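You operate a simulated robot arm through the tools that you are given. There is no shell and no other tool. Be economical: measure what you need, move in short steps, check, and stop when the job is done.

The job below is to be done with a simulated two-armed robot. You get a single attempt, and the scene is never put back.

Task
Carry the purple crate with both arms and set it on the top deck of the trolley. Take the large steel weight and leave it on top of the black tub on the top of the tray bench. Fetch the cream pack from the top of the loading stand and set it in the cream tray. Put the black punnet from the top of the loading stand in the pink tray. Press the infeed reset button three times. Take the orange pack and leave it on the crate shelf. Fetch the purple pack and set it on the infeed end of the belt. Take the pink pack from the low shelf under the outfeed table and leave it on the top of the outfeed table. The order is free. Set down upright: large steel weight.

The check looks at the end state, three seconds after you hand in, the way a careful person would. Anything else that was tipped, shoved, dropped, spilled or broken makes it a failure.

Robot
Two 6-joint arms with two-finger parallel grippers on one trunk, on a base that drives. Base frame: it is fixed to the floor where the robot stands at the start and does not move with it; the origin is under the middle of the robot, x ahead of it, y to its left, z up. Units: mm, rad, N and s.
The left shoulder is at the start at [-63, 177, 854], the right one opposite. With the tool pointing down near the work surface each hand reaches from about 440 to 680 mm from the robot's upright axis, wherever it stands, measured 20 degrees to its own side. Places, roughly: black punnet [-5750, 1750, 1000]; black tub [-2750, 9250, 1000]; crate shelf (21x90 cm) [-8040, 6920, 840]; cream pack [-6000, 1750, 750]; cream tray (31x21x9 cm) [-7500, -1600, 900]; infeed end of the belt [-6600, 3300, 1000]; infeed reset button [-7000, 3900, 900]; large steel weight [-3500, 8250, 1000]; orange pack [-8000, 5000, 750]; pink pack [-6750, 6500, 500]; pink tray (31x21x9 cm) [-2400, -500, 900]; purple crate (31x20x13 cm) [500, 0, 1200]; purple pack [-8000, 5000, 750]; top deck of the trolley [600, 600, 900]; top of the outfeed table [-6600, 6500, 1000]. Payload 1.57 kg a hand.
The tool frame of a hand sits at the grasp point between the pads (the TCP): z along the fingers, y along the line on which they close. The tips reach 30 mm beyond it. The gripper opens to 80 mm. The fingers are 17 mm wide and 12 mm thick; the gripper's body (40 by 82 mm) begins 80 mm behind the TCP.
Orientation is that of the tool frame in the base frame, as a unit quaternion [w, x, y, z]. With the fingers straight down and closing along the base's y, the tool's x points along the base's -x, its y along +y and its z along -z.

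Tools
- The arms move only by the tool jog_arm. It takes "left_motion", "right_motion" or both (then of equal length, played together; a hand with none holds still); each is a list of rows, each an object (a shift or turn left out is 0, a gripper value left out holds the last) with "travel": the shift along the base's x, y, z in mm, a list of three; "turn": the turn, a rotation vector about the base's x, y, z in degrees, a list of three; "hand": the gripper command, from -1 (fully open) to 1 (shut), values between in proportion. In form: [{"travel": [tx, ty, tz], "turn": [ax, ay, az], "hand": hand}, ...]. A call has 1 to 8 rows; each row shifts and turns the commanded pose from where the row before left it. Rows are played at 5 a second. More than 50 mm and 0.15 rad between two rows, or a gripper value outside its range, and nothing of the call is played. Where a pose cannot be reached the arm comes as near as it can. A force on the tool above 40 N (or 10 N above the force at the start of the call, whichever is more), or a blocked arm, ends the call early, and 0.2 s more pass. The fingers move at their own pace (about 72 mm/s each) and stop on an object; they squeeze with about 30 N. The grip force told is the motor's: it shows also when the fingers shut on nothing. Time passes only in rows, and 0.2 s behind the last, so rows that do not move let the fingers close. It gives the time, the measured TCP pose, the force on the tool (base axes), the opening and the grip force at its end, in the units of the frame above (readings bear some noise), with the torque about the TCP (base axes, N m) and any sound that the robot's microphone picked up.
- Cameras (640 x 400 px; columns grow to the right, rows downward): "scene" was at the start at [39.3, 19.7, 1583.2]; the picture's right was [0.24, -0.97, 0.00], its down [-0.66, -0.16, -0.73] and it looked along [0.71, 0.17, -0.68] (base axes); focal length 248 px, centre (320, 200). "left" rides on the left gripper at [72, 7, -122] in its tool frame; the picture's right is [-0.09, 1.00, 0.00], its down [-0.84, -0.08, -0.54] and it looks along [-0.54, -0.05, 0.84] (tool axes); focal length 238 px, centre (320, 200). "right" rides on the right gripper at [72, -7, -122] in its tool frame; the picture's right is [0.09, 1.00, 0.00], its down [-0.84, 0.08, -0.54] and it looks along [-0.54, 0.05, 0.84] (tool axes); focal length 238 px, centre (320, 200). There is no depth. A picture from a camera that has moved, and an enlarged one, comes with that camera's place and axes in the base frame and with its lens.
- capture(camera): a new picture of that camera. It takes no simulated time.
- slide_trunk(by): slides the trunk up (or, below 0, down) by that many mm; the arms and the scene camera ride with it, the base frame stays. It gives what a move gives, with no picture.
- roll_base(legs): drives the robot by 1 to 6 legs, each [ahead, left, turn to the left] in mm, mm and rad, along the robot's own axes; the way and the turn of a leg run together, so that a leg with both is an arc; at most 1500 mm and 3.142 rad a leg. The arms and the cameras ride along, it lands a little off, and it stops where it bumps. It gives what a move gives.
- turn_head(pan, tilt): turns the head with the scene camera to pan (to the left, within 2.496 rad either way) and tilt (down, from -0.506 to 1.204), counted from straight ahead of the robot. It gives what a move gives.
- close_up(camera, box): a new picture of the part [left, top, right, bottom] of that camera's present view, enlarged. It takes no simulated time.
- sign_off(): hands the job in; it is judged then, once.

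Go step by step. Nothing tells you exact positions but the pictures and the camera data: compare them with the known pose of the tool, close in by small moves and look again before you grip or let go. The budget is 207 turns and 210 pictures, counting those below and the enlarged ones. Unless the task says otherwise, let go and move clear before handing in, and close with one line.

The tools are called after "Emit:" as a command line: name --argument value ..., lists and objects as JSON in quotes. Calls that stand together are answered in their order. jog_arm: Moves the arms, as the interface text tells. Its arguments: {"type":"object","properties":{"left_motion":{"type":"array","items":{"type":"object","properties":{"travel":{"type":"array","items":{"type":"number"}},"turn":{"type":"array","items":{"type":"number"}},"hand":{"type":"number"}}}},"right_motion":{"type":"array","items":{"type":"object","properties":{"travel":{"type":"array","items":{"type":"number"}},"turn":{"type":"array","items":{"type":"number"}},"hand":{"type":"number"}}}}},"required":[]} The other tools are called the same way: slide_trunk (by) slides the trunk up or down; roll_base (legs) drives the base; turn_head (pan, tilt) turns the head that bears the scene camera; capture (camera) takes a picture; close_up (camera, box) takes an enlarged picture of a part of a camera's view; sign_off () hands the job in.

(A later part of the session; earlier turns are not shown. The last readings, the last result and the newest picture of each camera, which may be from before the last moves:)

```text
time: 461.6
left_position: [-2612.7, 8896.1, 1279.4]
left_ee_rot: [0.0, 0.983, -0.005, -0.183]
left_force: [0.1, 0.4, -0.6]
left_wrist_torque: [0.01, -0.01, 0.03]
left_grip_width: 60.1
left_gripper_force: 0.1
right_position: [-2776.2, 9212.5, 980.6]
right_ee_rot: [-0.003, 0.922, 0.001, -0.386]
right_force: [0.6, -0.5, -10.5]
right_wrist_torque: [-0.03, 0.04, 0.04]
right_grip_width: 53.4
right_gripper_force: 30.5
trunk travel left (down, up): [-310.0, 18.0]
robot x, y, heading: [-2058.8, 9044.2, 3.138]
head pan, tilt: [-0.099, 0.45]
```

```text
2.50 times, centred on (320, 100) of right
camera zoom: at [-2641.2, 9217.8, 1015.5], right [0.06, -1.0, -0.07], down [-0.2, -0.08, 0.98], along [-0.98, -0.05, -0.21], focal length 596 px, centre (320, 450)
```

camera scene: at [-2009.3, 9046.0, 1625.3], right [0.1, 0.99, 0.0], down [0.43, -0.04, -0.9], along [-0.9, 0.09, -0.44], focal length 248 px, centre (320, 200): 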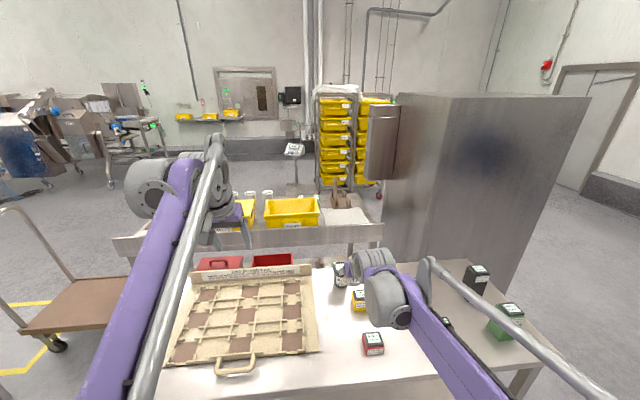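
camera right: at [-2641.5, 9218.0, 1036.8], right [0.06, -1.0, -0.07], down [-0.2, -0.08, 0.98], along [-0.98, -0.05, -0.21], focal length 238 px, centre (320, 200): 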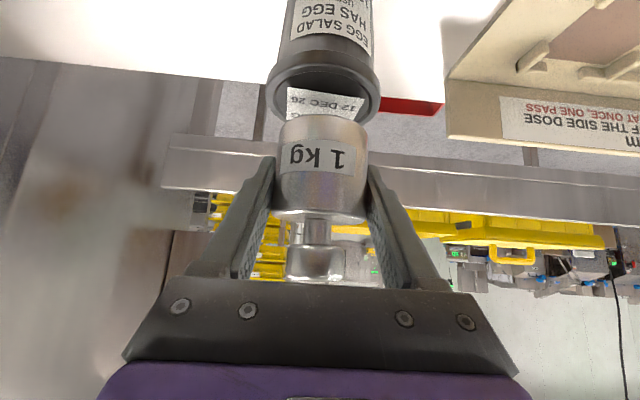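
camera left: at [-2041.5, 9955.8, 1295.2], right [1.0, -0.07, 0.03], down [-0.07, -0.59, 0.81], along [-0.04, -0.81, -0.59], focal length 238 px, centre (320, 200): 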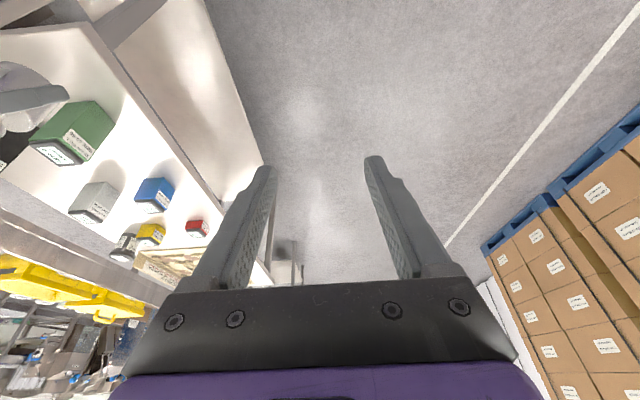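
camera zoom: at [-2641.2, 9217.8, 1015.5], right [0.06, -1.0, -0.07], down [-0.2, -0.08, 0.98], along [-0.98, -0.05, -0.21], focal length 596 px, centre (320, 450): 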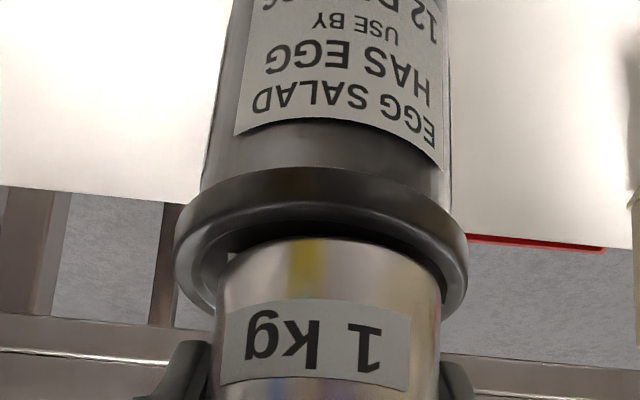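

The lid has a raised rim and the weight should sit inside it. I'll centre 2 mm and continue.

Emit:
jog_arm --right_motion '[{"travel": [-1, 2, -2], "hand": 1}, {"travel": [0, 0, -2]}, {}]'

Emit:
close_up --camera "right" --box '[240, 20, 400, 180]'

```text
time: 462.4
left_position: [-2609.3, 8894.8, 1280.0]
left_ee_rot: [-0.001, 0.983, -0.005, -0.183]
left_force: [-1.0, 0.4, 1.2]
left_wrist_torque: [-0.03, 0.01, 0.0]
left_grip_width: 59.8
left_gripper_force: 0.1
right_position: [-2778.3, 9213.8, 981.3]
right_ee_rot: [-0.002, 0.922, 0.001, -0.388]
right_force: [-3.9, -2.4, 14.1]
right_wrist_torque: [-0.42, 0.01, 0.0]
right_grip_width: 53.3
right_gripper_force: 29.9
trunk travel left (down, up): [-310.0, 18.0]
robot x, y, heading: [-2053.8, 9045.4, 3.137]
head pan, tilt: [-0.099, 0.45]
```

```text
2.50 times, centred on (320, 100) of right
camera zoom: at [-2641.4, 9219.2, 1013.3], right [0.06, -1.0, -0.07], down [-0.2, -0.08, 0.98], along [-0.98, -0.05, -0.2], focal length 596 px, centre (320, 450)
```

zoom: 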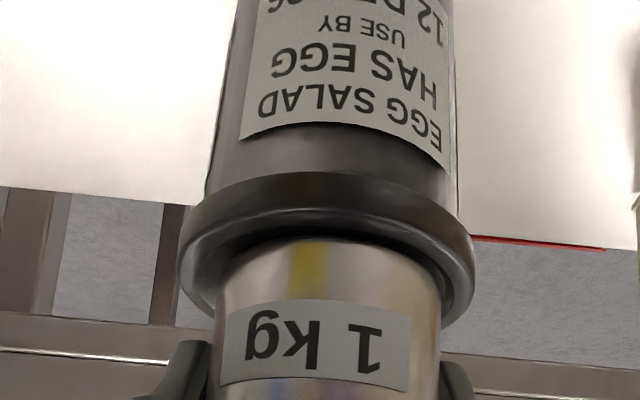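

Contact, laterally centred on the lid. I'll relieve slightly and open, then check that it sits level.

Emit:
jog_arm --right_motion '[{"travel": [0, 0, 0.5], "hand": 1}, {"hand": -0.4}, {}, {"hand": -1}, {}]'

Emit:
close_up --camera "right" --box '[220, 20, 420, 300]'

```text
time: 463.6
left_position: [-2612.3, 8895.7, 1279.0]
left_ee_rot: [-0.001, 0.983, -0.005, -0.183]
left_force: [0.0, -0.1, 0.1]
left_wrist_torque: [-0.02, 0.0, 0.01]
left_grip_width: 59.9
left_gripper_force: 0.1
right_position: [-2777.8, 9212.8, 978.6]
right_ee_rot: [-0.003, 0.922, 0.001, -0.386]
right_force: [-1.6, -0.3, -0.4]
right_wrist_torque: [-0.01, -0.01, 0.0]
right_grip_width: 79.9
right_gripper_force: 0.0
trunk travel left (down, up): [-310.0, 18.0]
robot x, y, heading: [-2056.4, 9044.0, 3.14]
head pan, tilt: [-0.099, 0.45]
```

```text
1.43 times, centred on (320, 160) of right
camera zoom: at [-2641.4, 9219.7, 1012.3], right [0.06, -1.0, -0.07], down [-0.2, -0.08, 0.98], along [-0.98, -0.05, -0.2], focal length 340 px, centre (320, 257)
```

zoom: 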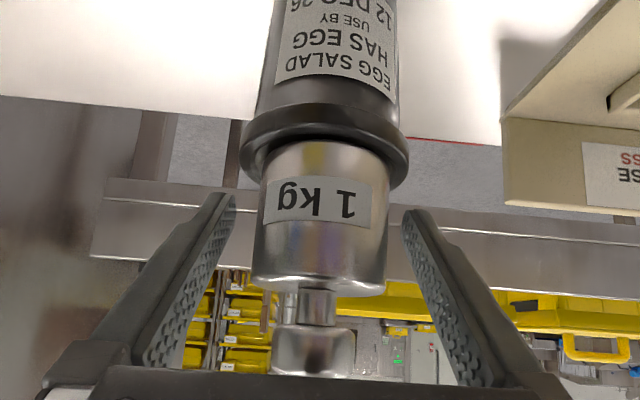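

It stands level. I'll rise straight up, then back off and inspect.

Emit:
jog_arm --right_motion '[{"travel": [0, 0, 25], "hand": -1}, {"travel": [0, 0, 35]}, {"travel": [0, 0, 40]}, {"travel": [20, 0, 20]}, {}]'

Emit:
roll_base --legs '[[-450, 0, 0]]'

Emit:
close_up --camera "scene" --box '[260, 170, 400, 290]'

```text
time: 464.8
left_position: [-2611.2, 8896.4, 1278.3]
left_ee_rot: [-0.001, 0.983, -0.005, -0.183]
left_force: [-0.6, 0.1, -0.7]
left_wrist_torque: [0.02, -0.01, 0.01]
left_grip_width: 60.2
left_gripper_force: 0.0
right_position: [-2759.1, 9213.6, 1099.7]
right_ee_rot: [-0.003, 0.922, 0.002, -0.386]
right_force: [0.4, 0.0, 0.7]
right_wrist_torque: [-0.01, 0.0, -0.01]
right_grip_width: 79.9
right_gripper_force: 0.2
trunk travel left (down, up): [-310.0, 18.0]
robot x, y, heading: [-2054.5, 9047.4, 3.139]
head pan, tilt: [-0.099, 0.45]
```

```text
time: 467.5
left_position: [-2165.4, 8893.8, 1278.9]
left_ee_rot: [0.0, 0.983, -0.004, -0.183]
left_force: [-0.3, -0.5, 0.7]
left_wrist_torque: [-0.01, 0.02, 0.0]
left_grip_width: 60.1
left_gripper_force: 0.1
right_position: [-2312.3, 9211.3, 1098.1]
right_ee_rot: [-0.002, 0.922, 0.002, -0.387]
right_force: [-0.1, 0.6, -0.2]
right_wrist_torque: [-0.04, -0.01, 0.0]
right_grip_width: 80.0
right_gripper_force: 0.1
trunk travel left (down, up): [-310.0, 18.0]
robot x, y, heading: [-1609.8, 9041.6, 3.14]
head pan, tilt: [-0.099, 0.45]
```

```text
3.33 times, centred on (330, 230) of scene
camera zoom: at [-1656.7, 9052.9, 1625.5], right [0.1, 0.99, 0.0], down [0.43, -0.04, -0.9], along [-0.9, 0.09, -0.44], focal length 828 px, centre (287, 100)
```

zoom: 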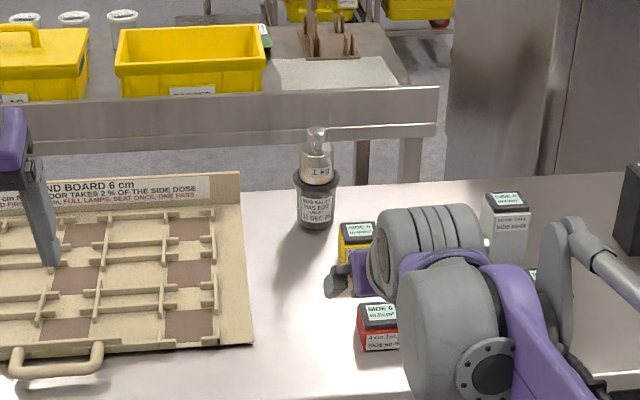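

The weight stands upright on the egg-salad tub. Next I'll drive back through the gap to the west side and look at the outfeed area.

Emit:
roll_base --legs '[[0, 1500, 0], [0, 1500, 0], [0, 190, 0], [1500, 0, 0], [1400, 0, 0]]'

Emit:
turn_head --pan 0.0 --tilt 0.3

Emit:
capture --camera "scene"

```text
time: 509.1
left_position: [-5125.3, 5776.4, 1280.0]
left_ee_rot: [-0.003, 0.983, -0.013, -0.183]
left_force: [-0.9, 0.4, 0.2]
left_wrist_torque: [0.03, 0.02, 0.02]
left_grip_width: 59.9
left_gripper_force: 0.1
right_position: [-5267.1, 6097.7, 1098.4]
right_ee_rot: [-0.005, 0.922, -0.006, -0.387]
right_force: [0.5, -0.7, 0.3]
right_wrist_torque: [0.03, -0.02, -0.01]
right_grip_width: 79.8
right_gripper_force: 0.0
trunk travel left (down, up): [-310.0, 18.0]
robot x, y, heading: [-4562.0, 5915.6, 3.122]
head pan, tilt: [-0.099, 0.45]
```

```text
time: 509.8
left_position: [-5125.2, 5776.9, 1279.3]
left_ee_rot: [-0.002, 0.983, -0.012, -0.183]
left_force: [-0.1, -0.3, 0.5]
left_wrist_torque: [-0.01, 0.03, -0.01]
left_grip_width: 60.2
left_gripper_force: 0.0
right_position: [-5267.1, 6097.9, 1099.2]
right_ee_rot: [-0.006, 0.922, -0.007, -0.386]
right_force: [-1.3, -0.9, -0.6]
right_wrist_torque: [-0.01, -0.01, -0.02]
right_grip_width: 79.8
right_gripper_force: 0.1
trunk travel left (down, up): [-310.0, 18.0]
robot x, y, heading: [-4564.1, 5913.4, 3.122]
head pan, tilt: [0.0, 0.3]
```

```text
95 pictures are left
camera scene: at [-4615.9, 5918.3, 1639.3], right [0.02, 1.0, 0.0], down [0.3, -0.01, -0.96], along [-0.95, 0.02, -0.3], focal length 248 px, centre (320, 200)
```

scene: 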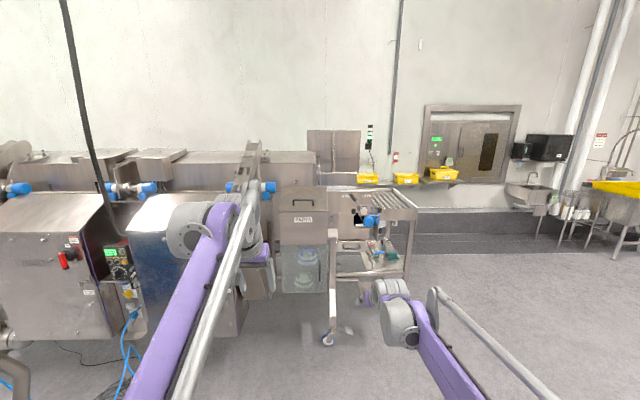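

The outfeed roller table is ahead with items on its lower shelf, and the crate shelf is on the back wall. I'll zoom in.

Emit:
close_up --camera "scene" --box '[300, 170, 460, 300]'

```text
3.08 times, centred on (380, 235) of scene
camera zoom: at [-4615.9, 5918.3, 1639.3], right [0.02, 1.0, 0.0], down [0.3, -0.01, -0.96], along [-0.95, 0.02, -0.3], focal length 764 px, centre (135, 92)
```

zoom: 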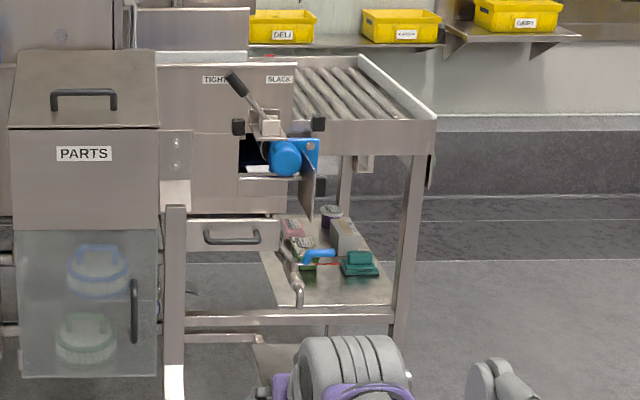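

The outfeed table spans about x -6910..-6380, y ..6700, top z≈1015; the pink pack is on the low shelf around (-6776, 6462). I'll go to its north side and face south.

Emit:
roll_base --legs '[[0, 0, 0.02], [500, -1500, 0], [1500, -150, 0], [0, 0, 1.571]]'

Emit:
slide_trunk --by -300

Emit:
turn_head --pan -0.1 --tilt 0.55

Emit:
capture --camera "scene"

```text
refused: leg 2 is longer than a leg can be; nothing moved
```

```text
time: 512.8
left_position: [-5125.3, 5778.2, 979.4]
left_ee_rot: [-0.002, 0.983, -0.013, -0.182]
left_force: [0.1, 0.2, 0.3]
left_wrist_torque: [0.0, 0.0, 0.0]
left_grip_width: 59.7
left_gripper_force: 0.1
right_position: [-5267.4, 6098.1, 798.7]
right_ee_rot: [-0.006, 0.923, -0.006, -0.385]
right_force: [0.2, 0.3, -0.9]
right_wrist_torque: [-0.01, -0.02, 0.01]
right_grip_width: 80.1
right_gripper_force: 0.0
trunk travel left (down, up): [-10.0, 318.0]
robot x, y, heading: [-4564.7, 5913.5, 3.123]
head pan, tilt: [0.0, 0.3]
```

```text
time: 513.6
left_position: [-5125.4, 5777.9, 978.0]
left_ee_rot: [-0.002, 0.983, -0.013, -0.183]
left_force: [-0.1, 0.2, -0.2]
left_wrist_torque: [-0.03, -0.04, -0.02]
left_grip_width: 60.4
left_gripper_force: 0.1
right_position: [-5266.8, 6098.9, 798.5]
right_ee_rot: [-0.006, 0.922, -0.007, -0.387]
right_force: [0.6, 0.4, 0.4]
right_wrist_torque: [-0.03, 0.01, -0.03]
right_grip_width: 80.2
right_gripper_force: 0.0
trunk travel left (down, up): [-10.0, 318.0]
robot x, y, heading: [-4562.7, 5918.5, 3.12]
head pan, tilt: [-0.099, 0.55]
```

```text
93 pictures are left
camera scene: at [-4662.8, 5928.1, 1306.8], right [0.12, 0.99, 0.0], down [0.52, -0.06, -0.85], along [-0.85, 0.1, -0.52], focal length 248 px, centre (320, 200)
```

scene: 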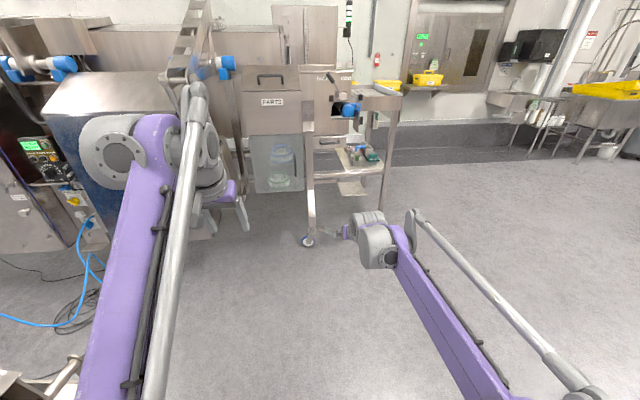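

One leg was too long, so I'll split it and go.

Emit:
roll_base --legs '[[0, 0, 0.02], [300, -1400, 0], [1400, -350, 0], [350, 0, 0], [0, 0, 1.571]]'

Emit:
capture --camera "scene"

```text
time: 538.8
left_position: [-6453.9, 7107.3, 980.2]
left_ee_rot: [0.13, 0.693, 0.697, -0.129]
left_force: [0.1, 0.5, -0.3]
left_wrist_torque: [0.01, 0.0, 0.03]
left_grip_width: 60.2
left_gripper_force: 0.0
right_position: [-6767.5, 6956.4, 799.0]
right_ee_rot: [0.273, 0.645, 0.659, -0.273]
right_force: [0.1, -0.2, 0.6]
right_wrist_torque: [0.02, 0.0, 0.02]
right_grip_width: 80.1
right_gripper_force: 0.0
trunk travel left (down, up): [-10.0, 318.0]
robot x, y, heading: [-6614.0, 7667.2, -1.554]
head pan, tilt: [-0.099, 0.55]
```

```text
92 pictures are left
camera scene: at [-6618.4, 7565.3, 1306.7], right [-1.0, 0.09, 0.0], down [0.04, 0.52, -0.85], along [-0.07, -0.85, -0.52], focal length 248 px, centre (320, 200)
```

scene: 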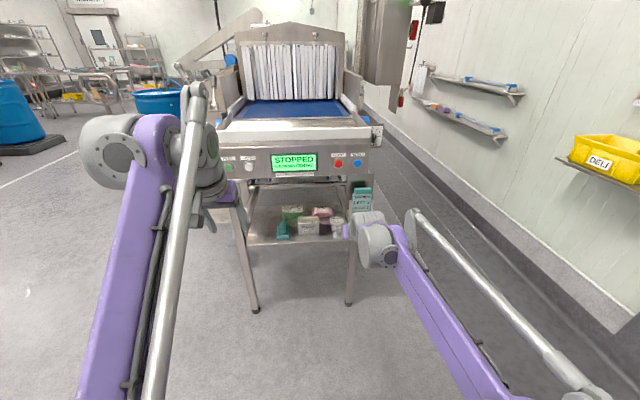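

I can see the low shelf with the pink pack behind a white box. I'll zoom.

Emit:
close_up --camera "scene" --box '[230, 140, 390, 260]'

Emit:
capture --camera "right"

```text
3.33 times, centred on (310, 200) of scene
camera zoom: at [-6618.4, 7565.3, 1306.7], right [-1.0, 0.09, 0.0], down [0.04, 0.52, -0.85], along [-0.07, -0.85, -0.52], focal length 828 px, centre (353, 200)
```

zoom: 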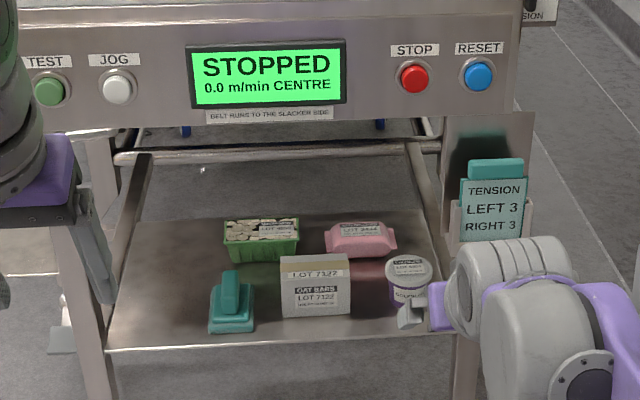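

```text
90 pictures are left
camera right: at [-6777.6, 7092.8, 833.0], right [0.99, 0.08, -0.07], down [0.09, -0.2, 0.98], along [0.07, -0.98, -0.2], focal length 238 px, centre (320, 200)
```

right: 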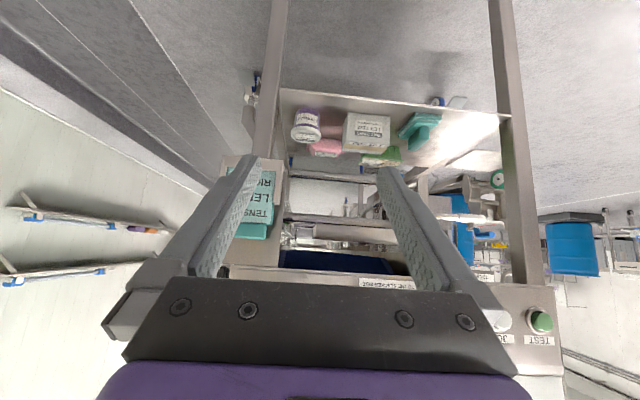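

The pack lies near the shelf's west edge, behind other items from this side; a rail blocks overhead access here. I'll check the west side: turn to face +x and back into the corridor by the wall.

Emit:
roll_base --legs '[[0, 0, 1.554], [-800, 0, 0]]'

Emit:
turn_head --pan -0.75 --tilt 0.55

Emit:
capture --camera "scene"

```text
time: 546.8
left_position: [-6848.6, 7814.4, 979.0]
left_ee_rot: [0.182, 0.002, 0.983, 0.0]
left_force: [-0.2, -0.2, -0.6]
left_wrist_torque: [-0.03, 0.04, 0.01]
left_grip_width: 59.8
left_gripper_force: 0.0
right_position: [-6698.2, 7497.0, 799.5]
right_ee_rot: [0.386, -0.004, 0.922, -0.002]
right_force: [-0.6, 0.3, -0.2]
right_wrist_torque: [0.01, -0.05, 0.0]
right_grip_width: 80.0
right_gripper_force: 0.0
trunk travel left (down, up): [-10.0, 318.0]
robot x, y, heading: [-7404.9, 7662.2, -0.001]
head pan, tilt: [-0.099, 0.55]
```

```text
time: 547.9
left_position: [-6848.0, 7814.9, 980.1]
left_ee_rot: [0.183, 0.001, 0.983, 0.0]
left_force: [0.2, -0.4, 0.1]
left_wrist_torque: [-0.03, -0.03, -0.02]
left_grip_width: 60.1
left_gripper_force: 0.1
right_position: [-6698.1, 7497.4, 798.5]
right_ee_rot: [0.387, -0.004, 0.922, -0.002]
right_force: [0.2, 0.7, 0.0]
right_wrist_torque: [0.01, -0.02, 0.01]
right_grip_width: 80.1
right_gripper_force: 0.0
trunk travel left (down, up): [-10.0, 318.0]
robot x, y, heading: [-7405.7, 7657.1, 0.003]
head pan, tilt: [-0.75, 0.55]
```

```text
89 pictures are left
camera scene: at [-7328.7, 7601.2, 1306.7], right [-0.68, -0.73, 0.0], down [-0.38, 0.35, -0.85], along [0.63, -0.58, -0.52], focal length 248 px, centre (320, 200)
```

scene: 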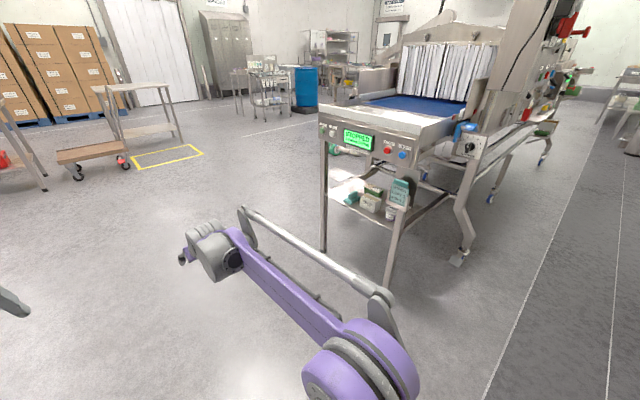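

The west side looks open below the apron. I'll retract the arms, back up a little and slide south alongside the table.

Emit:
jog_arm --left_motion '[{"travel": [-45, 0, 0], "hand": -1}, {"travel": [-45, 0, 0]}, {"travel": [-20, 0, 0]}, {}, {}, {}]' --right_motion '[{"travel": [-48, 0, 0], "hand": -1}, {"travel": [-48, 0, 0]}, {"travel": [-48, 0, 0]}, {"travel": [-48, 0, 0]}, {"travel": [-48, 0, 0]}, {}]'

Emit:
roll_base --legs '[[-70, 0, 0], [0, -900, 0]]'

Emit:
turn_head --pan -0.4 --tilt 0.7

Emit:
capture --camera "scene"

```text
time: 549.3
left_position: [-6958.7, 7815.4, 978.1]
left_ee_rot: [0.183, 0.002, 0.983, -0.001]
left_force: [0.6, 0.5, 1.0]
left_wrist_torque: [0.03, 0.02, 0.03]
left_grip_width: 80.0
left_gripper_force: 0.1
right_position: [-6938.3, 7496.4, 797.1]
right_ee_rot: [0.387, -0.003, 0.922, -0.002]
right_force: [-0.3, 0.0, 0.2]
right_wrist_torque: [-0.01, 0.03, -0.01]
right_grip_width: 80.0
right_gripper_force: 0.1
trunk travel left (down, up): [-10.0, 318.0]
robot x, y, heading: [-7403.2, 7665.0, 0.003]
head pan, tilt: [-0.75, 0.55]
```

```text
time: 558.2
left_position: [-7025.7, 6905.5, 978.2]
left_ee_rot: [0.183, 0.004, 0.983, -0.001]
left_force: [0.0, 0.5, 0.2]
left_wrist_torque: [0.02, -0.02, 0.02]
left_grip_width: 79.9
left_gripper_force: 0.0
right_position: [-7005.9, 6587.4, 797.5]
right_ee_rot: [0.386, -0.001, 0.922, -0.003]
right_force: [-0.3, -0.1, 0.9]
right_wrist_torque: [0.01, 0.02, 0.01]
right_grip_width: 80.0
right_gripper_force: 0.1
trunk travel left (down, up): [-10.0, 318.0]
robot x, y, heading: [-7471.2, 6755.0, -0.001]
head pan, tilt: [-0.75, 0.55]
```

```text
time: 559.0
left_position: [-7025.3, 6904.6, 978.3]
left_ee_rot: [0.183, 0.003, 0.983, -0.001]
left_force: [-1.5, 0.5, 0.7]
left_wrist_torque: [0.04, 0.0, -0.04]
left_grip_width: 79.9
left_gripper_force: 0.1
right_position: [-7005.3, 6587.6, 797.5]
right_ee_rot: [0.387, -0.002, 0.922, -0.003]
right_force: [-1.1, 0.0, 1.0]
right_wrist_torque: [-0.02, 0.0, -0.01]
right_grip_width: 79.8
right_gripper_force: 0.1
trunk travel left (down, up): [-10.0, 318.0]
robot x, y, heading: [-7470.2, 6753.7, 0.004]
head pan, tilt: [-0.4, 0.7]
```

```text
88 pictures are left
camera scene: at [-7384.3, 6720.7, 1293.6], right [-0.39, -0.92, 0.0], down [-0.59, 0.25, -0.77], along [0.7, -0.3, -0.64], focal length 248 px, centre (320, 200)
```

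scene: 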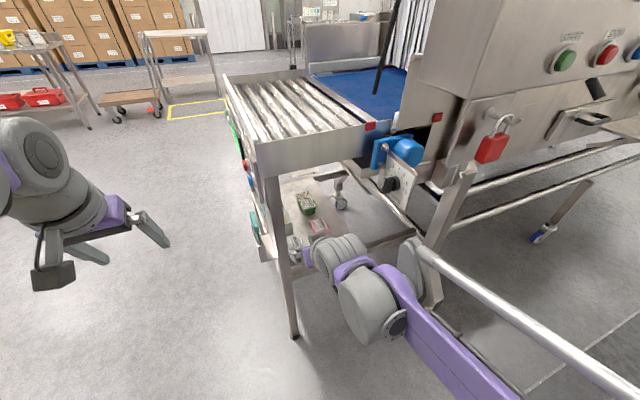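

I have a view of the pink pack from the west, with open access between the legs. I'll zoom in.

Emit:
close_up --camera "scene" --box '[240, 160, 400, 280]'

Emit:
capture --camera "right"

```text
3.33 times, centred on (320, 220) of scene
camera zoom: at [-7384.3, 6720.7, 1293.6], right [-0.39, -0.92, 0.0], down [-0.59, 0.25, -0.77], along [0.7, -0.3, -0.64], focal length 828 px, centre (320, 133)
```

zoom: 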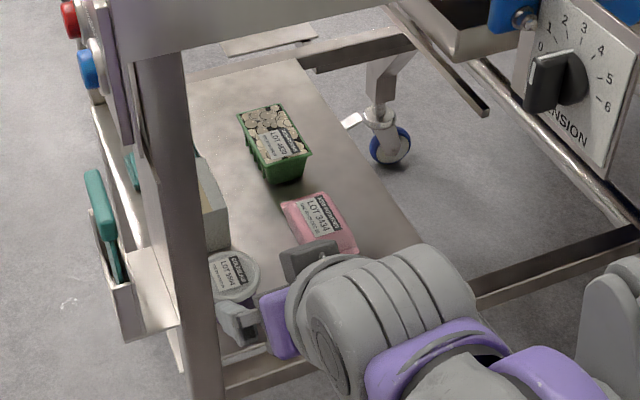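

```text
86 pictures are left
camera right: at [-7143.9, 6579.5, 831.9], right [-0.07, 1.0, -0.07], down [0.2, 0.08, 0.98], along [0.98, 0.05, -0.2], focal length 238 px, centre (320, 200)
```

right: 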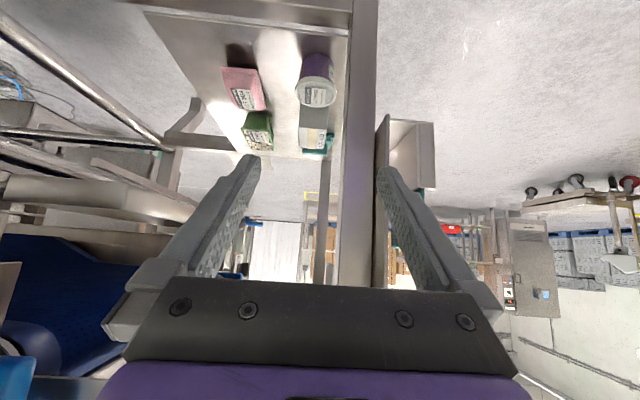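

The pink pack centre is about (-6711, 6433), top z≈530, with its long axis along x. I'll set the right tool to about 30° tilt, lower it, raise the left hand clear, and drive in.

Emit:
jog_arm --left_motion '[{"travel": [0, 20, 30]}, {"travel": [0, 20, 30]}, {"travel": [0, 20, 30]}, {"travel": [0, 0, 30]}, {}]' --right_motion '[{"turn": [0, 8, 0], "travel": [0, 0, -40]}, {"turn": [0, 7, 0], "travel": [0, 0, -45]}, {"travel": [0, 0, -45]}, {"travel": [0, 0, -45]}, {}]'

Emit:
roll_base --legs '[[0, -154, 0], [130, 0, 0]]'

Emit:
capture --camera "right"

Emit:
capture --camera "scene"

```text
time: 560.2
left_position: [-7036.0, 6963.9, 1057.4]
left_ee_rot: [0.183, 0.004, 0.983, -0.001]
left_force: [0.1, 0.2, 0.6]
left_wrist_torque: [0.02, 0.03, 0.0]
left_grip_width: 80.2
left_gripper_force: 0.1
left hand out of reach, approached as far as the arm can: row 3, 4
right_position: [-7006.4, 6588.1, 620.7]
right_ee_rot: [0.264, -0.003, 0.965, -0.001]
right_force: [-0.4, -0.7, 0.8]
right_wrist_torque: [-0.01, -0.01, 0.03]
right_grip_width: 80.2
right_gripper_force: 0.0
trunk travel left (down, up): [-10.0, 318.0]
robot x, y, heading: [-7466.5, 6755.0, 0.0]
head pan, tilt: [-0.4, 0.7]
```

```text
time: 563.1
left_position: [-6902.8, 6809.9, 1057.1]
left_ee_rot: [0.183, 0.005, 0.983, -0.002]
left_force: [0.2, -0.4, -0.2]
left_wrist_torque: [0.02, 0.01, -0.04]
left_grip_width: 80.1
left_gripper_force: 0.1
right_position: [-6875.5, 6432.2, 620.5]
right_ee_rot: [0.263, -0.002, 0.965, -0.002]
right_force: [0.4, 0.0, -0.2]
right_wrist_torque: [-0.05, 0.04, -0.03]
right_grip_width: 80.2
right_gripper_force: 0.0
trunk travel left (down, up): [-10.0, 318.0]
robot x, y, heading: [-7341.2, 6602.4, 0.0]
head pan, tilt: [-0.4, 0.7]
```

```text
85 pictures are left
camera right: at [-7000.0, 6425.8, 689.8], right [-0.08, 1.0, -0.05], down [0.45, 0.08, 0.89], along [0.89, 0.05, -0.45], focal length 238 px, centre (320, 200)
```

right: 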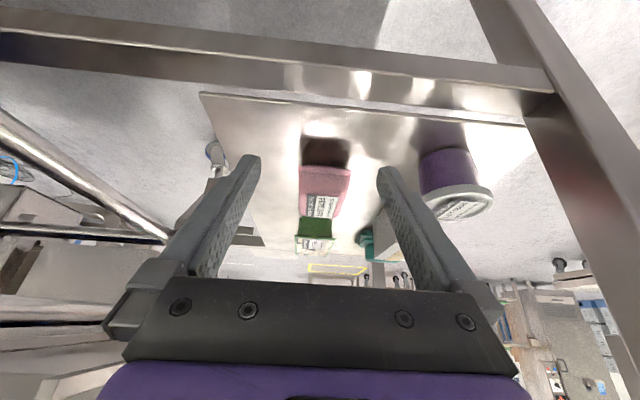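

```text
84 pictures are left
camera scene: at [-7253.2, 6566.7, 1293.5], right [-0.39, -0.92, 0.0], down [-0.59, 0.25, -0.76], along [0.7, -0.3, -0.64], focal length 248 px, centre (320, 200)
```

scene: 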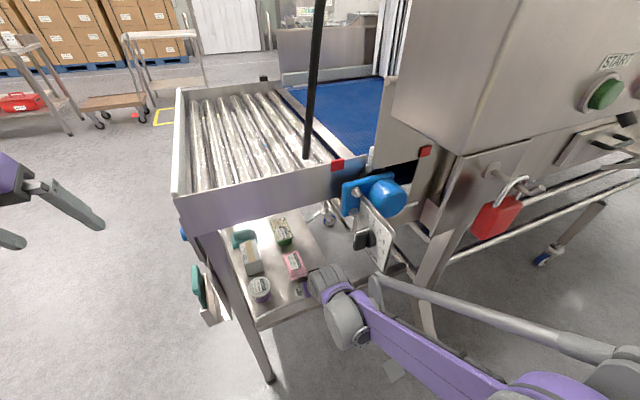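

Clear. I'll drive 80 mm further, extend over the pack and look.

Emit:
jog_arm --right_motion '[{"travel": [0, 4, -20], "hand": -1}, {"travel": [0, 4, -20]}, {}]'

Emit:
roll_base --legs '[[85, 0, 0]]'

Emit:
jog_arm --right_motion '[{"travel": [35, 0, 0], "hand": -1}, {"travel": [32, 0, 0]}, {}]'

Emit:
capture --camera "right"

```text
time: 563.9
left_position: [-6903.8, 6810.9, 1056.9]
left_ee_rot: [0.183, 0.004, 0.983, 0.0]
left_force: [-0.4, -0.7, 0.2]
left_wrist_torque: [-0.02, -0.01, -0.03]
left_grip_width: 79.9
left_gripper_force: 0.1
right_position: [-6875.8, 6441.7, 581.0]
right_ee_rot: [0.263, -0.002, 0.965, -0.002]
right_force: [-0.2, -1.0, 0.3]
right_wrist_torque: [0.03, 0.02, 0.02]
right_grip_width: 80.0
right_gripper_force: 0.0
trunk travel left (down, up): [-10.0, 318.0]
robot x, y, heading: [-7343.5, 6601.0, -0.004]
head pan, tilt: [-0.4, 0.7]
```

```text
time: 565.0
left_position: [-6818.7, 6809.9, 1056.2]
left_ee_rot: [0.183, 0.005, 0.983, -0.002]
left_force: [0.3, -0.5, -0.3]
left_wrist_torque: [0.02, 0.04, 0.02]
left_grip_width: 80.1
left_gripper_force: 0.1
right_position: [-6791.0, 6442.1, 581.2]
right_ee_rot: [0.262, -0.003, 0.965, -0.002]
right_force: [-0.7, 0.8, -0.3]
right_wrist_torque: [-0.03, 0.0, 0.03]
right_grip_width: 80.1
right_gripper_force: 0.0
trunk travel left (down, up): [-10.0, 318.0]
robot x, y, heading: [-7255.4, 6596.5, 0.001]
head pan, tilt: [-0.4, 0.7]
```

```text
time: 565.8
left_position: [-6821.0, 6810.6, 1056.5]
left_ee_rot: [0.183, 0.004, 0.983, 0.0]
left_force: [-0.3, -0.1, 0.7]
left_wrist_torque: [-0.03, 0.02, -0.01]
left_grip_width: 80.2
left_gripper_force: 0.1
right_position: [-6724.3, 6440.5, 581.4]
right_ee_rot: [0.263, -0.003, 0.965, -0.001]
right_force: [0.6, 0.6, -0.9]
right_wrist_torque: [0.01, -0.01, 0.04]
right_grip_width: 80.0
right_gripper_force: 0.0
trunk travel left (down, up): [-10.0, 318.0]
robot x, y, heading: [-7258.2, 6600.0, 0.002]
head pan, tilt: [-0.4, 0.7]
```

```text
83 pictures are left
camera right: at [-6849.4, 6433.4, 649.6], right [-0.08, 1.0, -0.05], down [0.45, 0.08, 0.89], along [0.89, 0.05, -0.45], focal length 238 px, centre (320, 200)
```

right: 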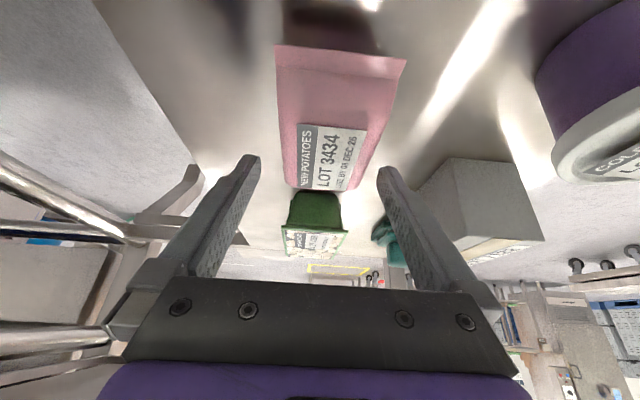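

Nearly aligned (pack centre y≈6445). I'll lower and grip.

Emit:
jog_arm --right_motion '[{"travel": [8, 4, -15], "hand": -1}, {"travel": [0, 0, -15]}, {"travel": [0, 0, -8]}, {}]'

Emit:
capture --camera "right"

```text
time: 566.5
left_position: [-6821.7, 6810.3, 1058.0]
left_ee_rot: [0.184, 0.004, 0.983, -0.001]
left_force: [-0.2, 0.2, -0.5]
left_wrist_torque: [-0.01, -0.06, -0.02]
left_grip_width: 80.0
left_gripper_force: 0.0
right_position: [-6717.4, 6445.6, 551.1]
right_ee_rot: [0.268, -0.001, 0.963, 0.0]
right_force: [-10.9, -0.7, 25.2]
right_wrist_torque: [1.03, 0.18, 0.48]
right_grip_width: 79.0
right_gripper_force: 0.0
trunk travel left (down, up): [-10.0, 318.0]
robot x, y, heading: [-7258.0, 6598.0, -0.003]
head pan, tilt: [-0.4, 0.7]
stopped in row 3 (right hand): the force on the tool passed its limit at 48 N (the readings are from after the stop); the commanded pose is now the measured one
```

```text
82 pictures are left
camera right: at [-6842.5, 6437.6, 618.6], right [-0.08, 1.0, -0.05], down [0.44, 0.08, 0.9], along [0.9, 0.05, -0.44], focal length 238 px, centre (320, 200)
```

right: 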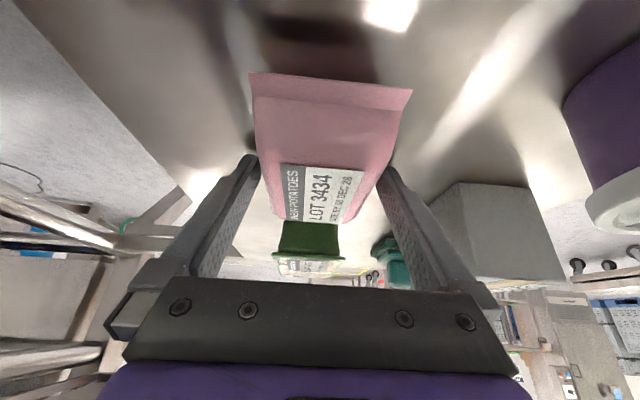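

A fingertip has reached the shelf (z≈521). I'll raise 3 mm and close.

Emit:
jog_arm --right_motion '[{"travel": [0, 0, 3], "hand": -1}, {"hand": 0}, {"hand": 1}, {"hand": 1}, {"travel": [0, 0, 10]}, {"travel": [0, 0, 30]}, {}]'

Emit:
capture --camera "right"

```text
time: 568.1
left_position: [-6820.6, 6809.4, 1056.7]
left_ee_rot: [0.183, 0.004, 0.983, 0.0]
left_force: [0.2, 0.6, -0.4]
left_wrist_torque: [0.01, -0.02, 0.03]
left_grip_width: 80.0
left_gripper_force: 0.0
right_position: [-6715.0, 6444.0, 592.8]
right_ee_rot: [0.266, -0.002, 0.964, -0.002]
right_force: [-0.8, -0.7, -3.0]
right_wrist_torque: [0.0, -0.01, -0.02]
right_grip_width: 57.8
right_gripper_force: 30.5
trunk travel left (down, up): [-10.0, 318.0]
robot x, y, heading: [-7259.0, 6599.2, -0.003]
head pan, tilt: [-0.4, 0.7]
```

```text
81 pictures are left
camera right: at [-6840.3, 6437.0, 660.2], right [-0.08, 1.0, -0.05], down [0.44, 0.08, 0.89], along [0.89, 0.05, -0.45], focal length 238 px, centre (320, 200)
```

right: 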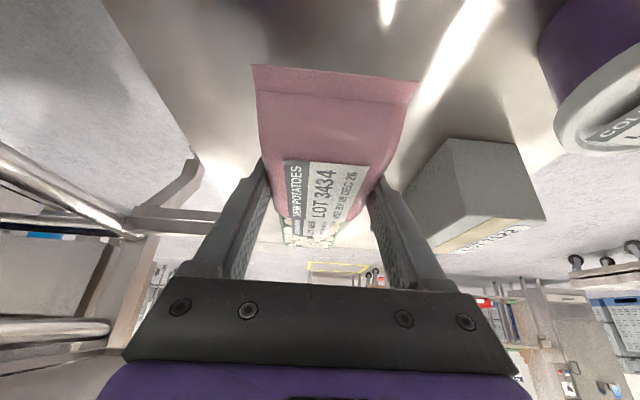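

Held. I'll retract out of the table, raise the trunk, and go round to the north side so that the pack lies across the rollers.

Emit:
roll_base --legs '[[-200, 0, 0]]'

Emit:
jog_arm --right_motion '[{"travel": [-45, 0, 10], "hand": 1}, {"travel": [-45, 0, 10]}, {}]'

Emit:
roll_base --legs '[[0, 1050, 0], [950, 50, 0], [0, 0, -1.571]]'

Emit:
slide_trunk --by 310

Emit:
turn_head --pan -0.1 --tilt 0.6

Emit:
capture --camera "scene"

```text
time: 569.7
left_position: [-7017.2, 6809.9, 1057.1]
left_ee_rot: [0.184, 0.006, 0.983, -0.001]
left_force: [0.2, 0.7, 0.5]
left_wrist_torque: [-0.03, -0.01, 0.04]
left_grip_width: 79.9
left_gripper_force: 0.0
right_position: [-6914.1, 6443.9, 592.8]
right_ee_rot: [0.266, -0.002, 0.964, -0.001]
right_force: [0.5, -0.8, -2.2]
right_wrist_torque: [-0.01, -0.03, -0.02]
right_grip_width: 57.8
right_gripper_force: 30.0
trunk travel left (down, up): [-10.0, 318.0]
robot x, y, heading: [-7457.3, 6596.9, -0.006]
head pan, tilt: [-0.4, 0.7]
```

```text
time: 570.5
left_position: [-7018.0, 6809.5, 1058.2]
left_ee_rot: [0.183, 0.005, 0.983, 0.0]
left_force: [-0.8, -0.4, -0.1]
left_wrist_torque: [0.0, -0.01, 0.0]
left_grip_width: 80.0
left_gripper_force: 0.1
right_position: [-7003.7, 6443.9, 611.9]
right_ee_rot: [0.265, -0.001, 0.964, -0.001]
right_force: [-0.4, 0.7, -3.2]
right_wrist_torque: [0.05, -0.04, 0.03]
right_grip_width: 57.9
right_gripper_force: 30.0
trunk travel left (down, up): [-10.0, 318.0]
robot x, y, heading: [-7457.4, 6603.7, 0.0]
head pan, tilt: [-0.4, 0.7]
```

```text
time: 588.3
left_position: [-6299.8, 7242.2, 1058.0]
left_ee_rot: [0.129, 0.702, 0.688, -0.13]
left_force: [0.1, -0.4, -0.3]
left_wrist_torque: [-0.01, 0.02, 0.02]
left_grip_width: 80.1
left_gripper_force: 0.0
right_position: [-6666.6, 7231.7, 612.0]
right_ee_rot: [0.185, 0.685, 0.679, -0.189]
right_force: [-0.3, 0.5, -2.4]
right_wrist_torque: [-0.03, -0.03, 0.01]
right_grip_width: 57.7
right_gripper_force: 30.0
trunk travel left (down, up): [-10.0, 318.0]
robot x, y, heading: [-6506.1, 7682.9, -1.582]
head pan, tilt: [-0.4, 0.7]
```

```text
time: 591.4
left_position: [-6300.1, 7242.2, 1367.9]
left_ee_rot: [0.128, 0.702, 0.688, -0.131]
left_force: [0.6, 0.6, 0.8]
left_wrist_torque: [0.0, 0.01, 0.01]
left_grip_width: 80.0
left_gripper_force: 0.1
right_position: [-6666.1, 7232.7, 921.9]
right_ee_rot: [0.186, 0.685, 0.679, -0.189]
right_force: [0.4, 0.8, -2.3]
right_wrist_torque: [-0.02, 0.01, 0.0]
right_grip_width: 58.1
right_gripper_force: 30.3
trunk travel left (down, up): [-320.0, 8.0]
robot x, y, heading: [-6506.6, 7684.2, -1.581]
head pan, tilt: [-0.4, 0.7]
```

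```text
time: 592.2
left_position: [-6300.8, 7241.6, 1366.8]
left_ee_rot: [0.128, 0.702, 0.689, -0.13]
left_force: [0.5, 0.7, 0.3]
left_wrist_torque: [0.04, -0.02, 0.0]
left_grip_width: 80.0
left_gripper_force: 0.0
right_position: [-6667.3, 7232.0, 922.6]
right_ee_rot: [0.187, 0.684, 0.679, -0.19]
right_force: [0.2, -0.4, -3.1]
right_wrist_torque: [-0.03, 0.0, 0.0]
right_grip_width: 58.0
right_gripper_force: 29.8
trunk travel left (down, up): [-320.0, 8.0]
robot x, y, heading: [-6505.3, 7685.8, -1.58]
head pan, tilt: [-0.099, 0.6]
```

```text
80 pictures are left
camera scene: at [-6514.9, 7636.4, 1621.8], right [-0.99, 0.11, 0.0], down [0.06, 0.56, -0.82], along [-0.09, -0.82, -0.57], focal length 248 px, centre (320, 200)
```

scene: 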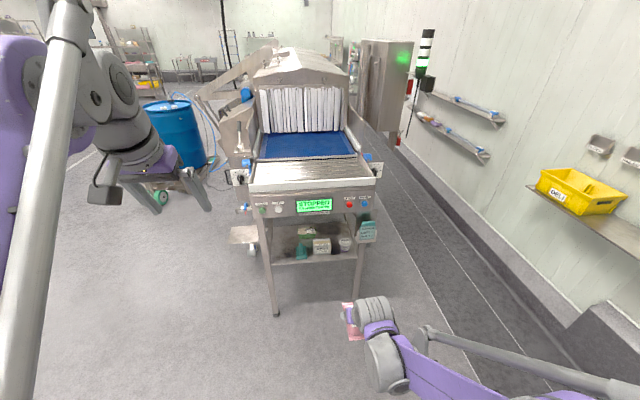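

I'll raise the pack well above table height and drive closer to measure the top.

Emit:
jog_arm --right_motion '[{"travel": [0, 0, 45], "hand": 1}, {"travel": [0, 0, 45]}, {"travel": [0, 0, 45]}, {"travel": [0, 0, 45]}, {"travel": [0, 0, 30]}, {}]'

Emit:
roll_base --legs '[[0, 0, 0.01], [400, 0, 0]]'

Emit:
capture --camera "scene"

Emit:
capture --camera "right"

```text
time: 593.6
left_position: [-6299.7, 7241.6, 1367.7]
left_ee_rot: [0.129, 0.702, 0.689, -0.131]
left_force: [0.3, 0.2, 0.1]
left_wrist_torque: [0.01, -0.01, -0.02]
left_grip_width: 80.2
left_gripper_force: 0.0
right_position: [-6667.1, 7230.8, 1131.8]
right_ee_rot: [0.186, 0.685, 0.679, -0.19]
right_force: [-1.1, -0.1, -2.8]
right_wrist_torque: [-0.05, -0.01, 0.02]
right_grip_width: 57.6
right_gripper_force: 30.1
trunk travel left (down, up): [-320.0, 8.0]
robot x, y, heading: [-6506.0, 7683.8, -1.587]
head pan, tilt: [-0.099, 0.6]
```

```text
time: 596.4
left_position: [-6295.7, 6849.2, 1367.0]
left_ee_rot: [0.128, 0.698, 0.692, -0.13]
left_force: [0.6, -0.2, -0.5]
left_wrist_torque: [0.01, 0.01, 0.04]
left_grip_width: 80.0
left_gripper_force: 0.1
right_position: [-6663.5, 6832.9, 1132.5]
right_ee_rot: [0.188, 0.68, 0.683, -0.189]
right_force: [0.5, -0.1, -2.5]
right_wrist_torque: [-0.03, 0.02, -0.01]
right_grip_width: 58.0
right_gripper_force: 30.0
trunk travel left (down, up): [-320.0, 8.0]
robot x, y, heading: [-6502.5, 7281.9, -1.574]
head pan, tilt: [-0.099, 0.6]
```

```text
79 pictures are left
camera scene: at [-6515.0, 7240.6, 1621.6], right [-0.99, 0.1, 0.0], down [0.06, 0.56, -0.83], along [-0.08, -0.82, -0.56], focal length 248 px, centre (320, 200)
```

scene: 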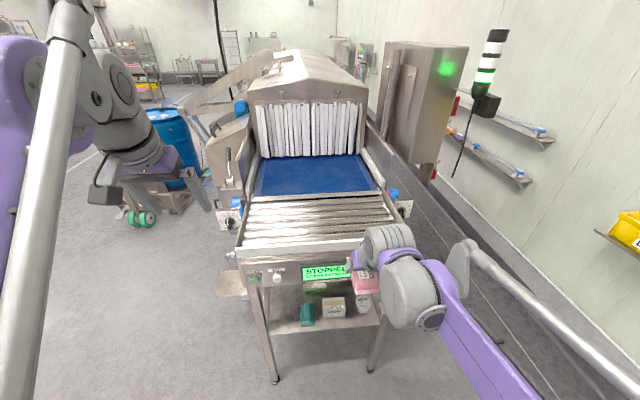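

```text
78 pictures are left
camera right: at [-6670.2, 6957.7, 1199.6], right [1.0, 0.08, -0.05], down [0.08, -0.44, 0.89], along [0.05, -0.89, -0.45], focal length 238 px, centre (320, 200)
```

right: 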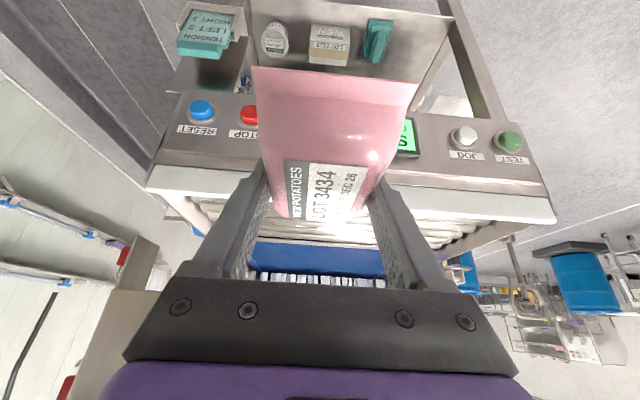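

The roller bed spans about x -6870..-6270, y 6240..6550, z≈966. I'll drive in and extend the pack over it.

Emit:
roll_base --legs '[[320, 0, 0]]'

Emit:
jog_arm --right_motion '[{"travel": [10, -40, -20], "hand": 1}, {"travel": [10, -40, -25]}, {"travel": [0, -30, -25]}, {}]'

Emit:
capture --camera "scene"

Emit:
capture --camera "right"

```text
time: 598.5
left_position: [-6296.2, 6528.2, 1367.1]
left_ee_rot: [0.129, 0.698, 0.692, -0.13]
left_force: [1.0, 0.3, 0.7]
left_wrist_torque: [-0.02, 0.04, 0.01]
left_grip_width: 79.8
left_gripper_force: 0.1
right_position: [-6662.7, 6514.4, 1131.4]
right_ee_rot: [0.187, 0.68, 0.683, -0.188]
right_force: [0.7, 1.3, -2.7]
right_wrist_torque: [-0.04, 0.01, 0.0]
right_grip_width: 57.9
right_gripper_force: 29.6
trunk travel left (down, up): [-320.0, 8.0]
robot x, y, heading: [-6505.1, 6966.5, -1.571]
head pan, tilt: [-0.099, 0.6]
```

```text
time: 599.5
left_position: [-6297.4, 6529.3, 1367.5]
left_ee_rot: [0.129, 0.699, 0.692, -0.13]
left_force: [-0.3, 0.1, -0.6]
left_wrist_torque: [-0.02, -0.01, 0.0]
left_grip_width: 80.0
left_gripper_force: 0.1
right_position: [-6643.4, 6403.9, 1061.3]
right_ee_rot: [0.187, 0.681, 0.683, -0.188]
right_force: [-0.3, 0.7, -2.1]
right_wrist_torque: [-0.02, 0.0, 0.0]
right_grip_width: 57.8
right_gripper_force: 30.3
trunk travel left (down, up): [-320.0, 8.0]
robot x, y, heading: [-6509.2, 6965.9, -1.575]
head pan, tilt: [-0.099, 0.6]
```

```text
77 pictures are left
camera scene: at [-6515.3, 6921.0, 1621.8], right [-0.99, 0.1, 0.0], down [0.06, 0.56, -0.83], along [-0.08, -0.82, -0.56], focal length 248 px, centre (320, 200)
```

scene: 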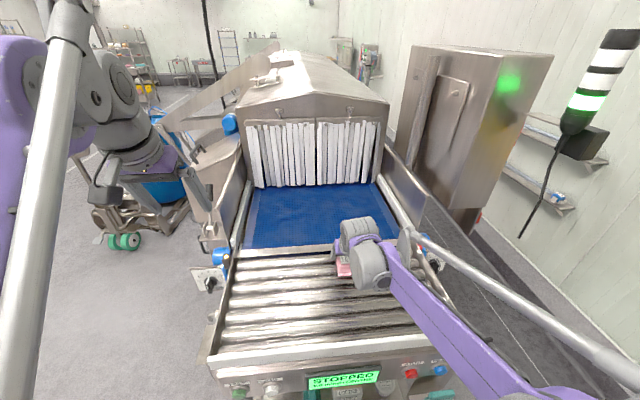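

```text
76 pictures are left
camera right: at [-6650.6, 6527.7, 1128.8], right [1.0, 0.08, -0.05], down [0.08, -0.44, 0.89], along [0.05, -0.89, -0.45], focal length 238 px, centre (320, 200)
```

right: 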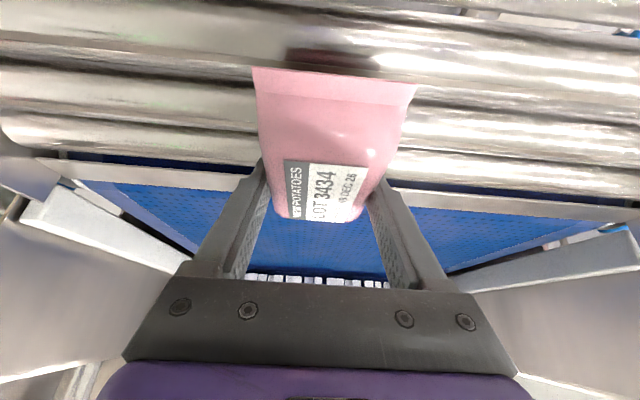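

The pack is near the belt end of the rollers, so I'll shift 55 mm toward me and lower.

Emit:
jog_arm --right_motion '[{"travel": [0, 30, -15], "hand": 1}, {"travel": [0, 25, -20]}, {"travel": [0, 0, -12]}, {"travel": [0, 0, -5]}, {"travel": [0, 0, -5]}, {}]'

Emit:
capture --camera "right"

```text
time: 600.0
left_position: [-6294.9, 6530.8, 1367.7]
left_ee_rot: [0.129, 0.698, 0.693, -0.13]
left_force: [-1.3, 0.0, 0.6]
left_wrist_torque: [-0.01, 0.03, -0.04]
left_grip_width: 79.8
left_gripper_force: 0.0
right_position: [-6642.7, 6436.3, 1047.8]
right_ee_rot: [0.195, 0.679, 0.68, -0.197]
right_force: [-0.5, 2.1, 19.7]
right_wrist_torque: [0.75, -0.17, 0.03]
right_grip_width: 58.0
right_gripper_force: 30.4
trunk travel left (down, up): [-320.0, 8.0]
robot x, y, heading: [-6508.6, 6963.9, -1.572]
head pan, tilt: [-0.099, 0.6]
stopped in row 2 (right hand): the force on the tool passed its limit at 75 N (the readings are from after the stop); the commanded pose is now the measured one
```

```text
75 pictures are left
camera right: at [-6650.5, 6561.3, 1113.0], right [1.0, 0.08, -0.05], down [0.08, -0.42, 0.9], along [0.05, -0.9, -0.42], focal length 238 px, centre (320, 200)
```

right: 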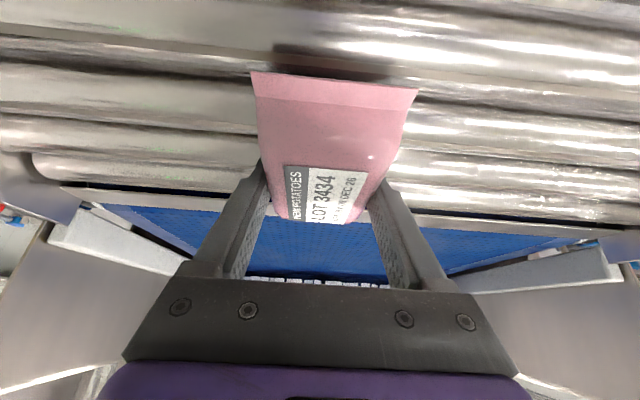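

The contact came earlier than expected, so the rollers are at z≈1015. I'll lift slightly, centre a bit more, set down gently and release.

Emit:
jog_arm --right_motion '[{"travel": [0, 0, 6], "turn": [1, 0, 0], "hand": 1}, {"travel": [0, 35, 3]}, {"travel": [0, 0, -4]}, {"travel": [0, 0, -2]}, {}]'

```text
time: 601.2
left_position: [-6297.0, 6527.1, 1367.8]
left_ee_rot: [0.129, 0.698, 0.692, -0.131]
left_force: [-0.6, -0.6, 0.4]
left_wrist_torque: [-0.01, 0.02, -0.02]
left_grip_width: 80.2
left_gripper_force: 0.1
right_position: [-6643.3, 6471.0, 1048.7]
right_ee_rot: [0.189, 0.681, 0.682, -0.188]
right_force: [-0.4, -0.4, -2.9]
right_wrist_torque: [0.0, -0.01, -0.01]
right_grip_width: 58.0
right_gripper_force: 29.5
trunk travel left (down, up): [-320.0, 8.0]
robot x, y, heading: [-6509.5, 6963.8, -1.573]
head pan, tilt: [-0.099, 0.6]
```

Emit:
jog_arm --right_motion '[{"travel": [0, 0, -3], "hand": 1}, {"travel": [0, 0, -2]}, {}]'

```text
time: 602.0
left_position: [-6296.4, 6531.8, 1368.7]
left_ee_rot: [0.13, 0.697, 0.693, -0.131]
left_force: [0.2, -0.1, -0.1]
left_wrist_torque: [-0.03, 0.02, 0.01]
left_grip_width: 80.0
left_gripper_force: 0.1
right_position: [-6643.0, 6469.7, 1048.8]
right_ee_rot: [0.192, 0.679, 0.682, -0.191]
right_force: [-1.0, 3.0, 27.2]
right_wrist_torque: [-0.2, -0.11, -0.1]
right_grip_width: 57.7
right_gripper_force: 29.8
trunk travel left (down, up): [-320.0, 8.0]
robot x, y, heading: [-6508.1, 6962.1, -1.57]
head pan, tilt: [-0.099, 0.6]
stopped in row 3 (right hand): the force on the tool passed its limit at 42 N (the readings are from after the stop); the commanded pose is now the measured one
```

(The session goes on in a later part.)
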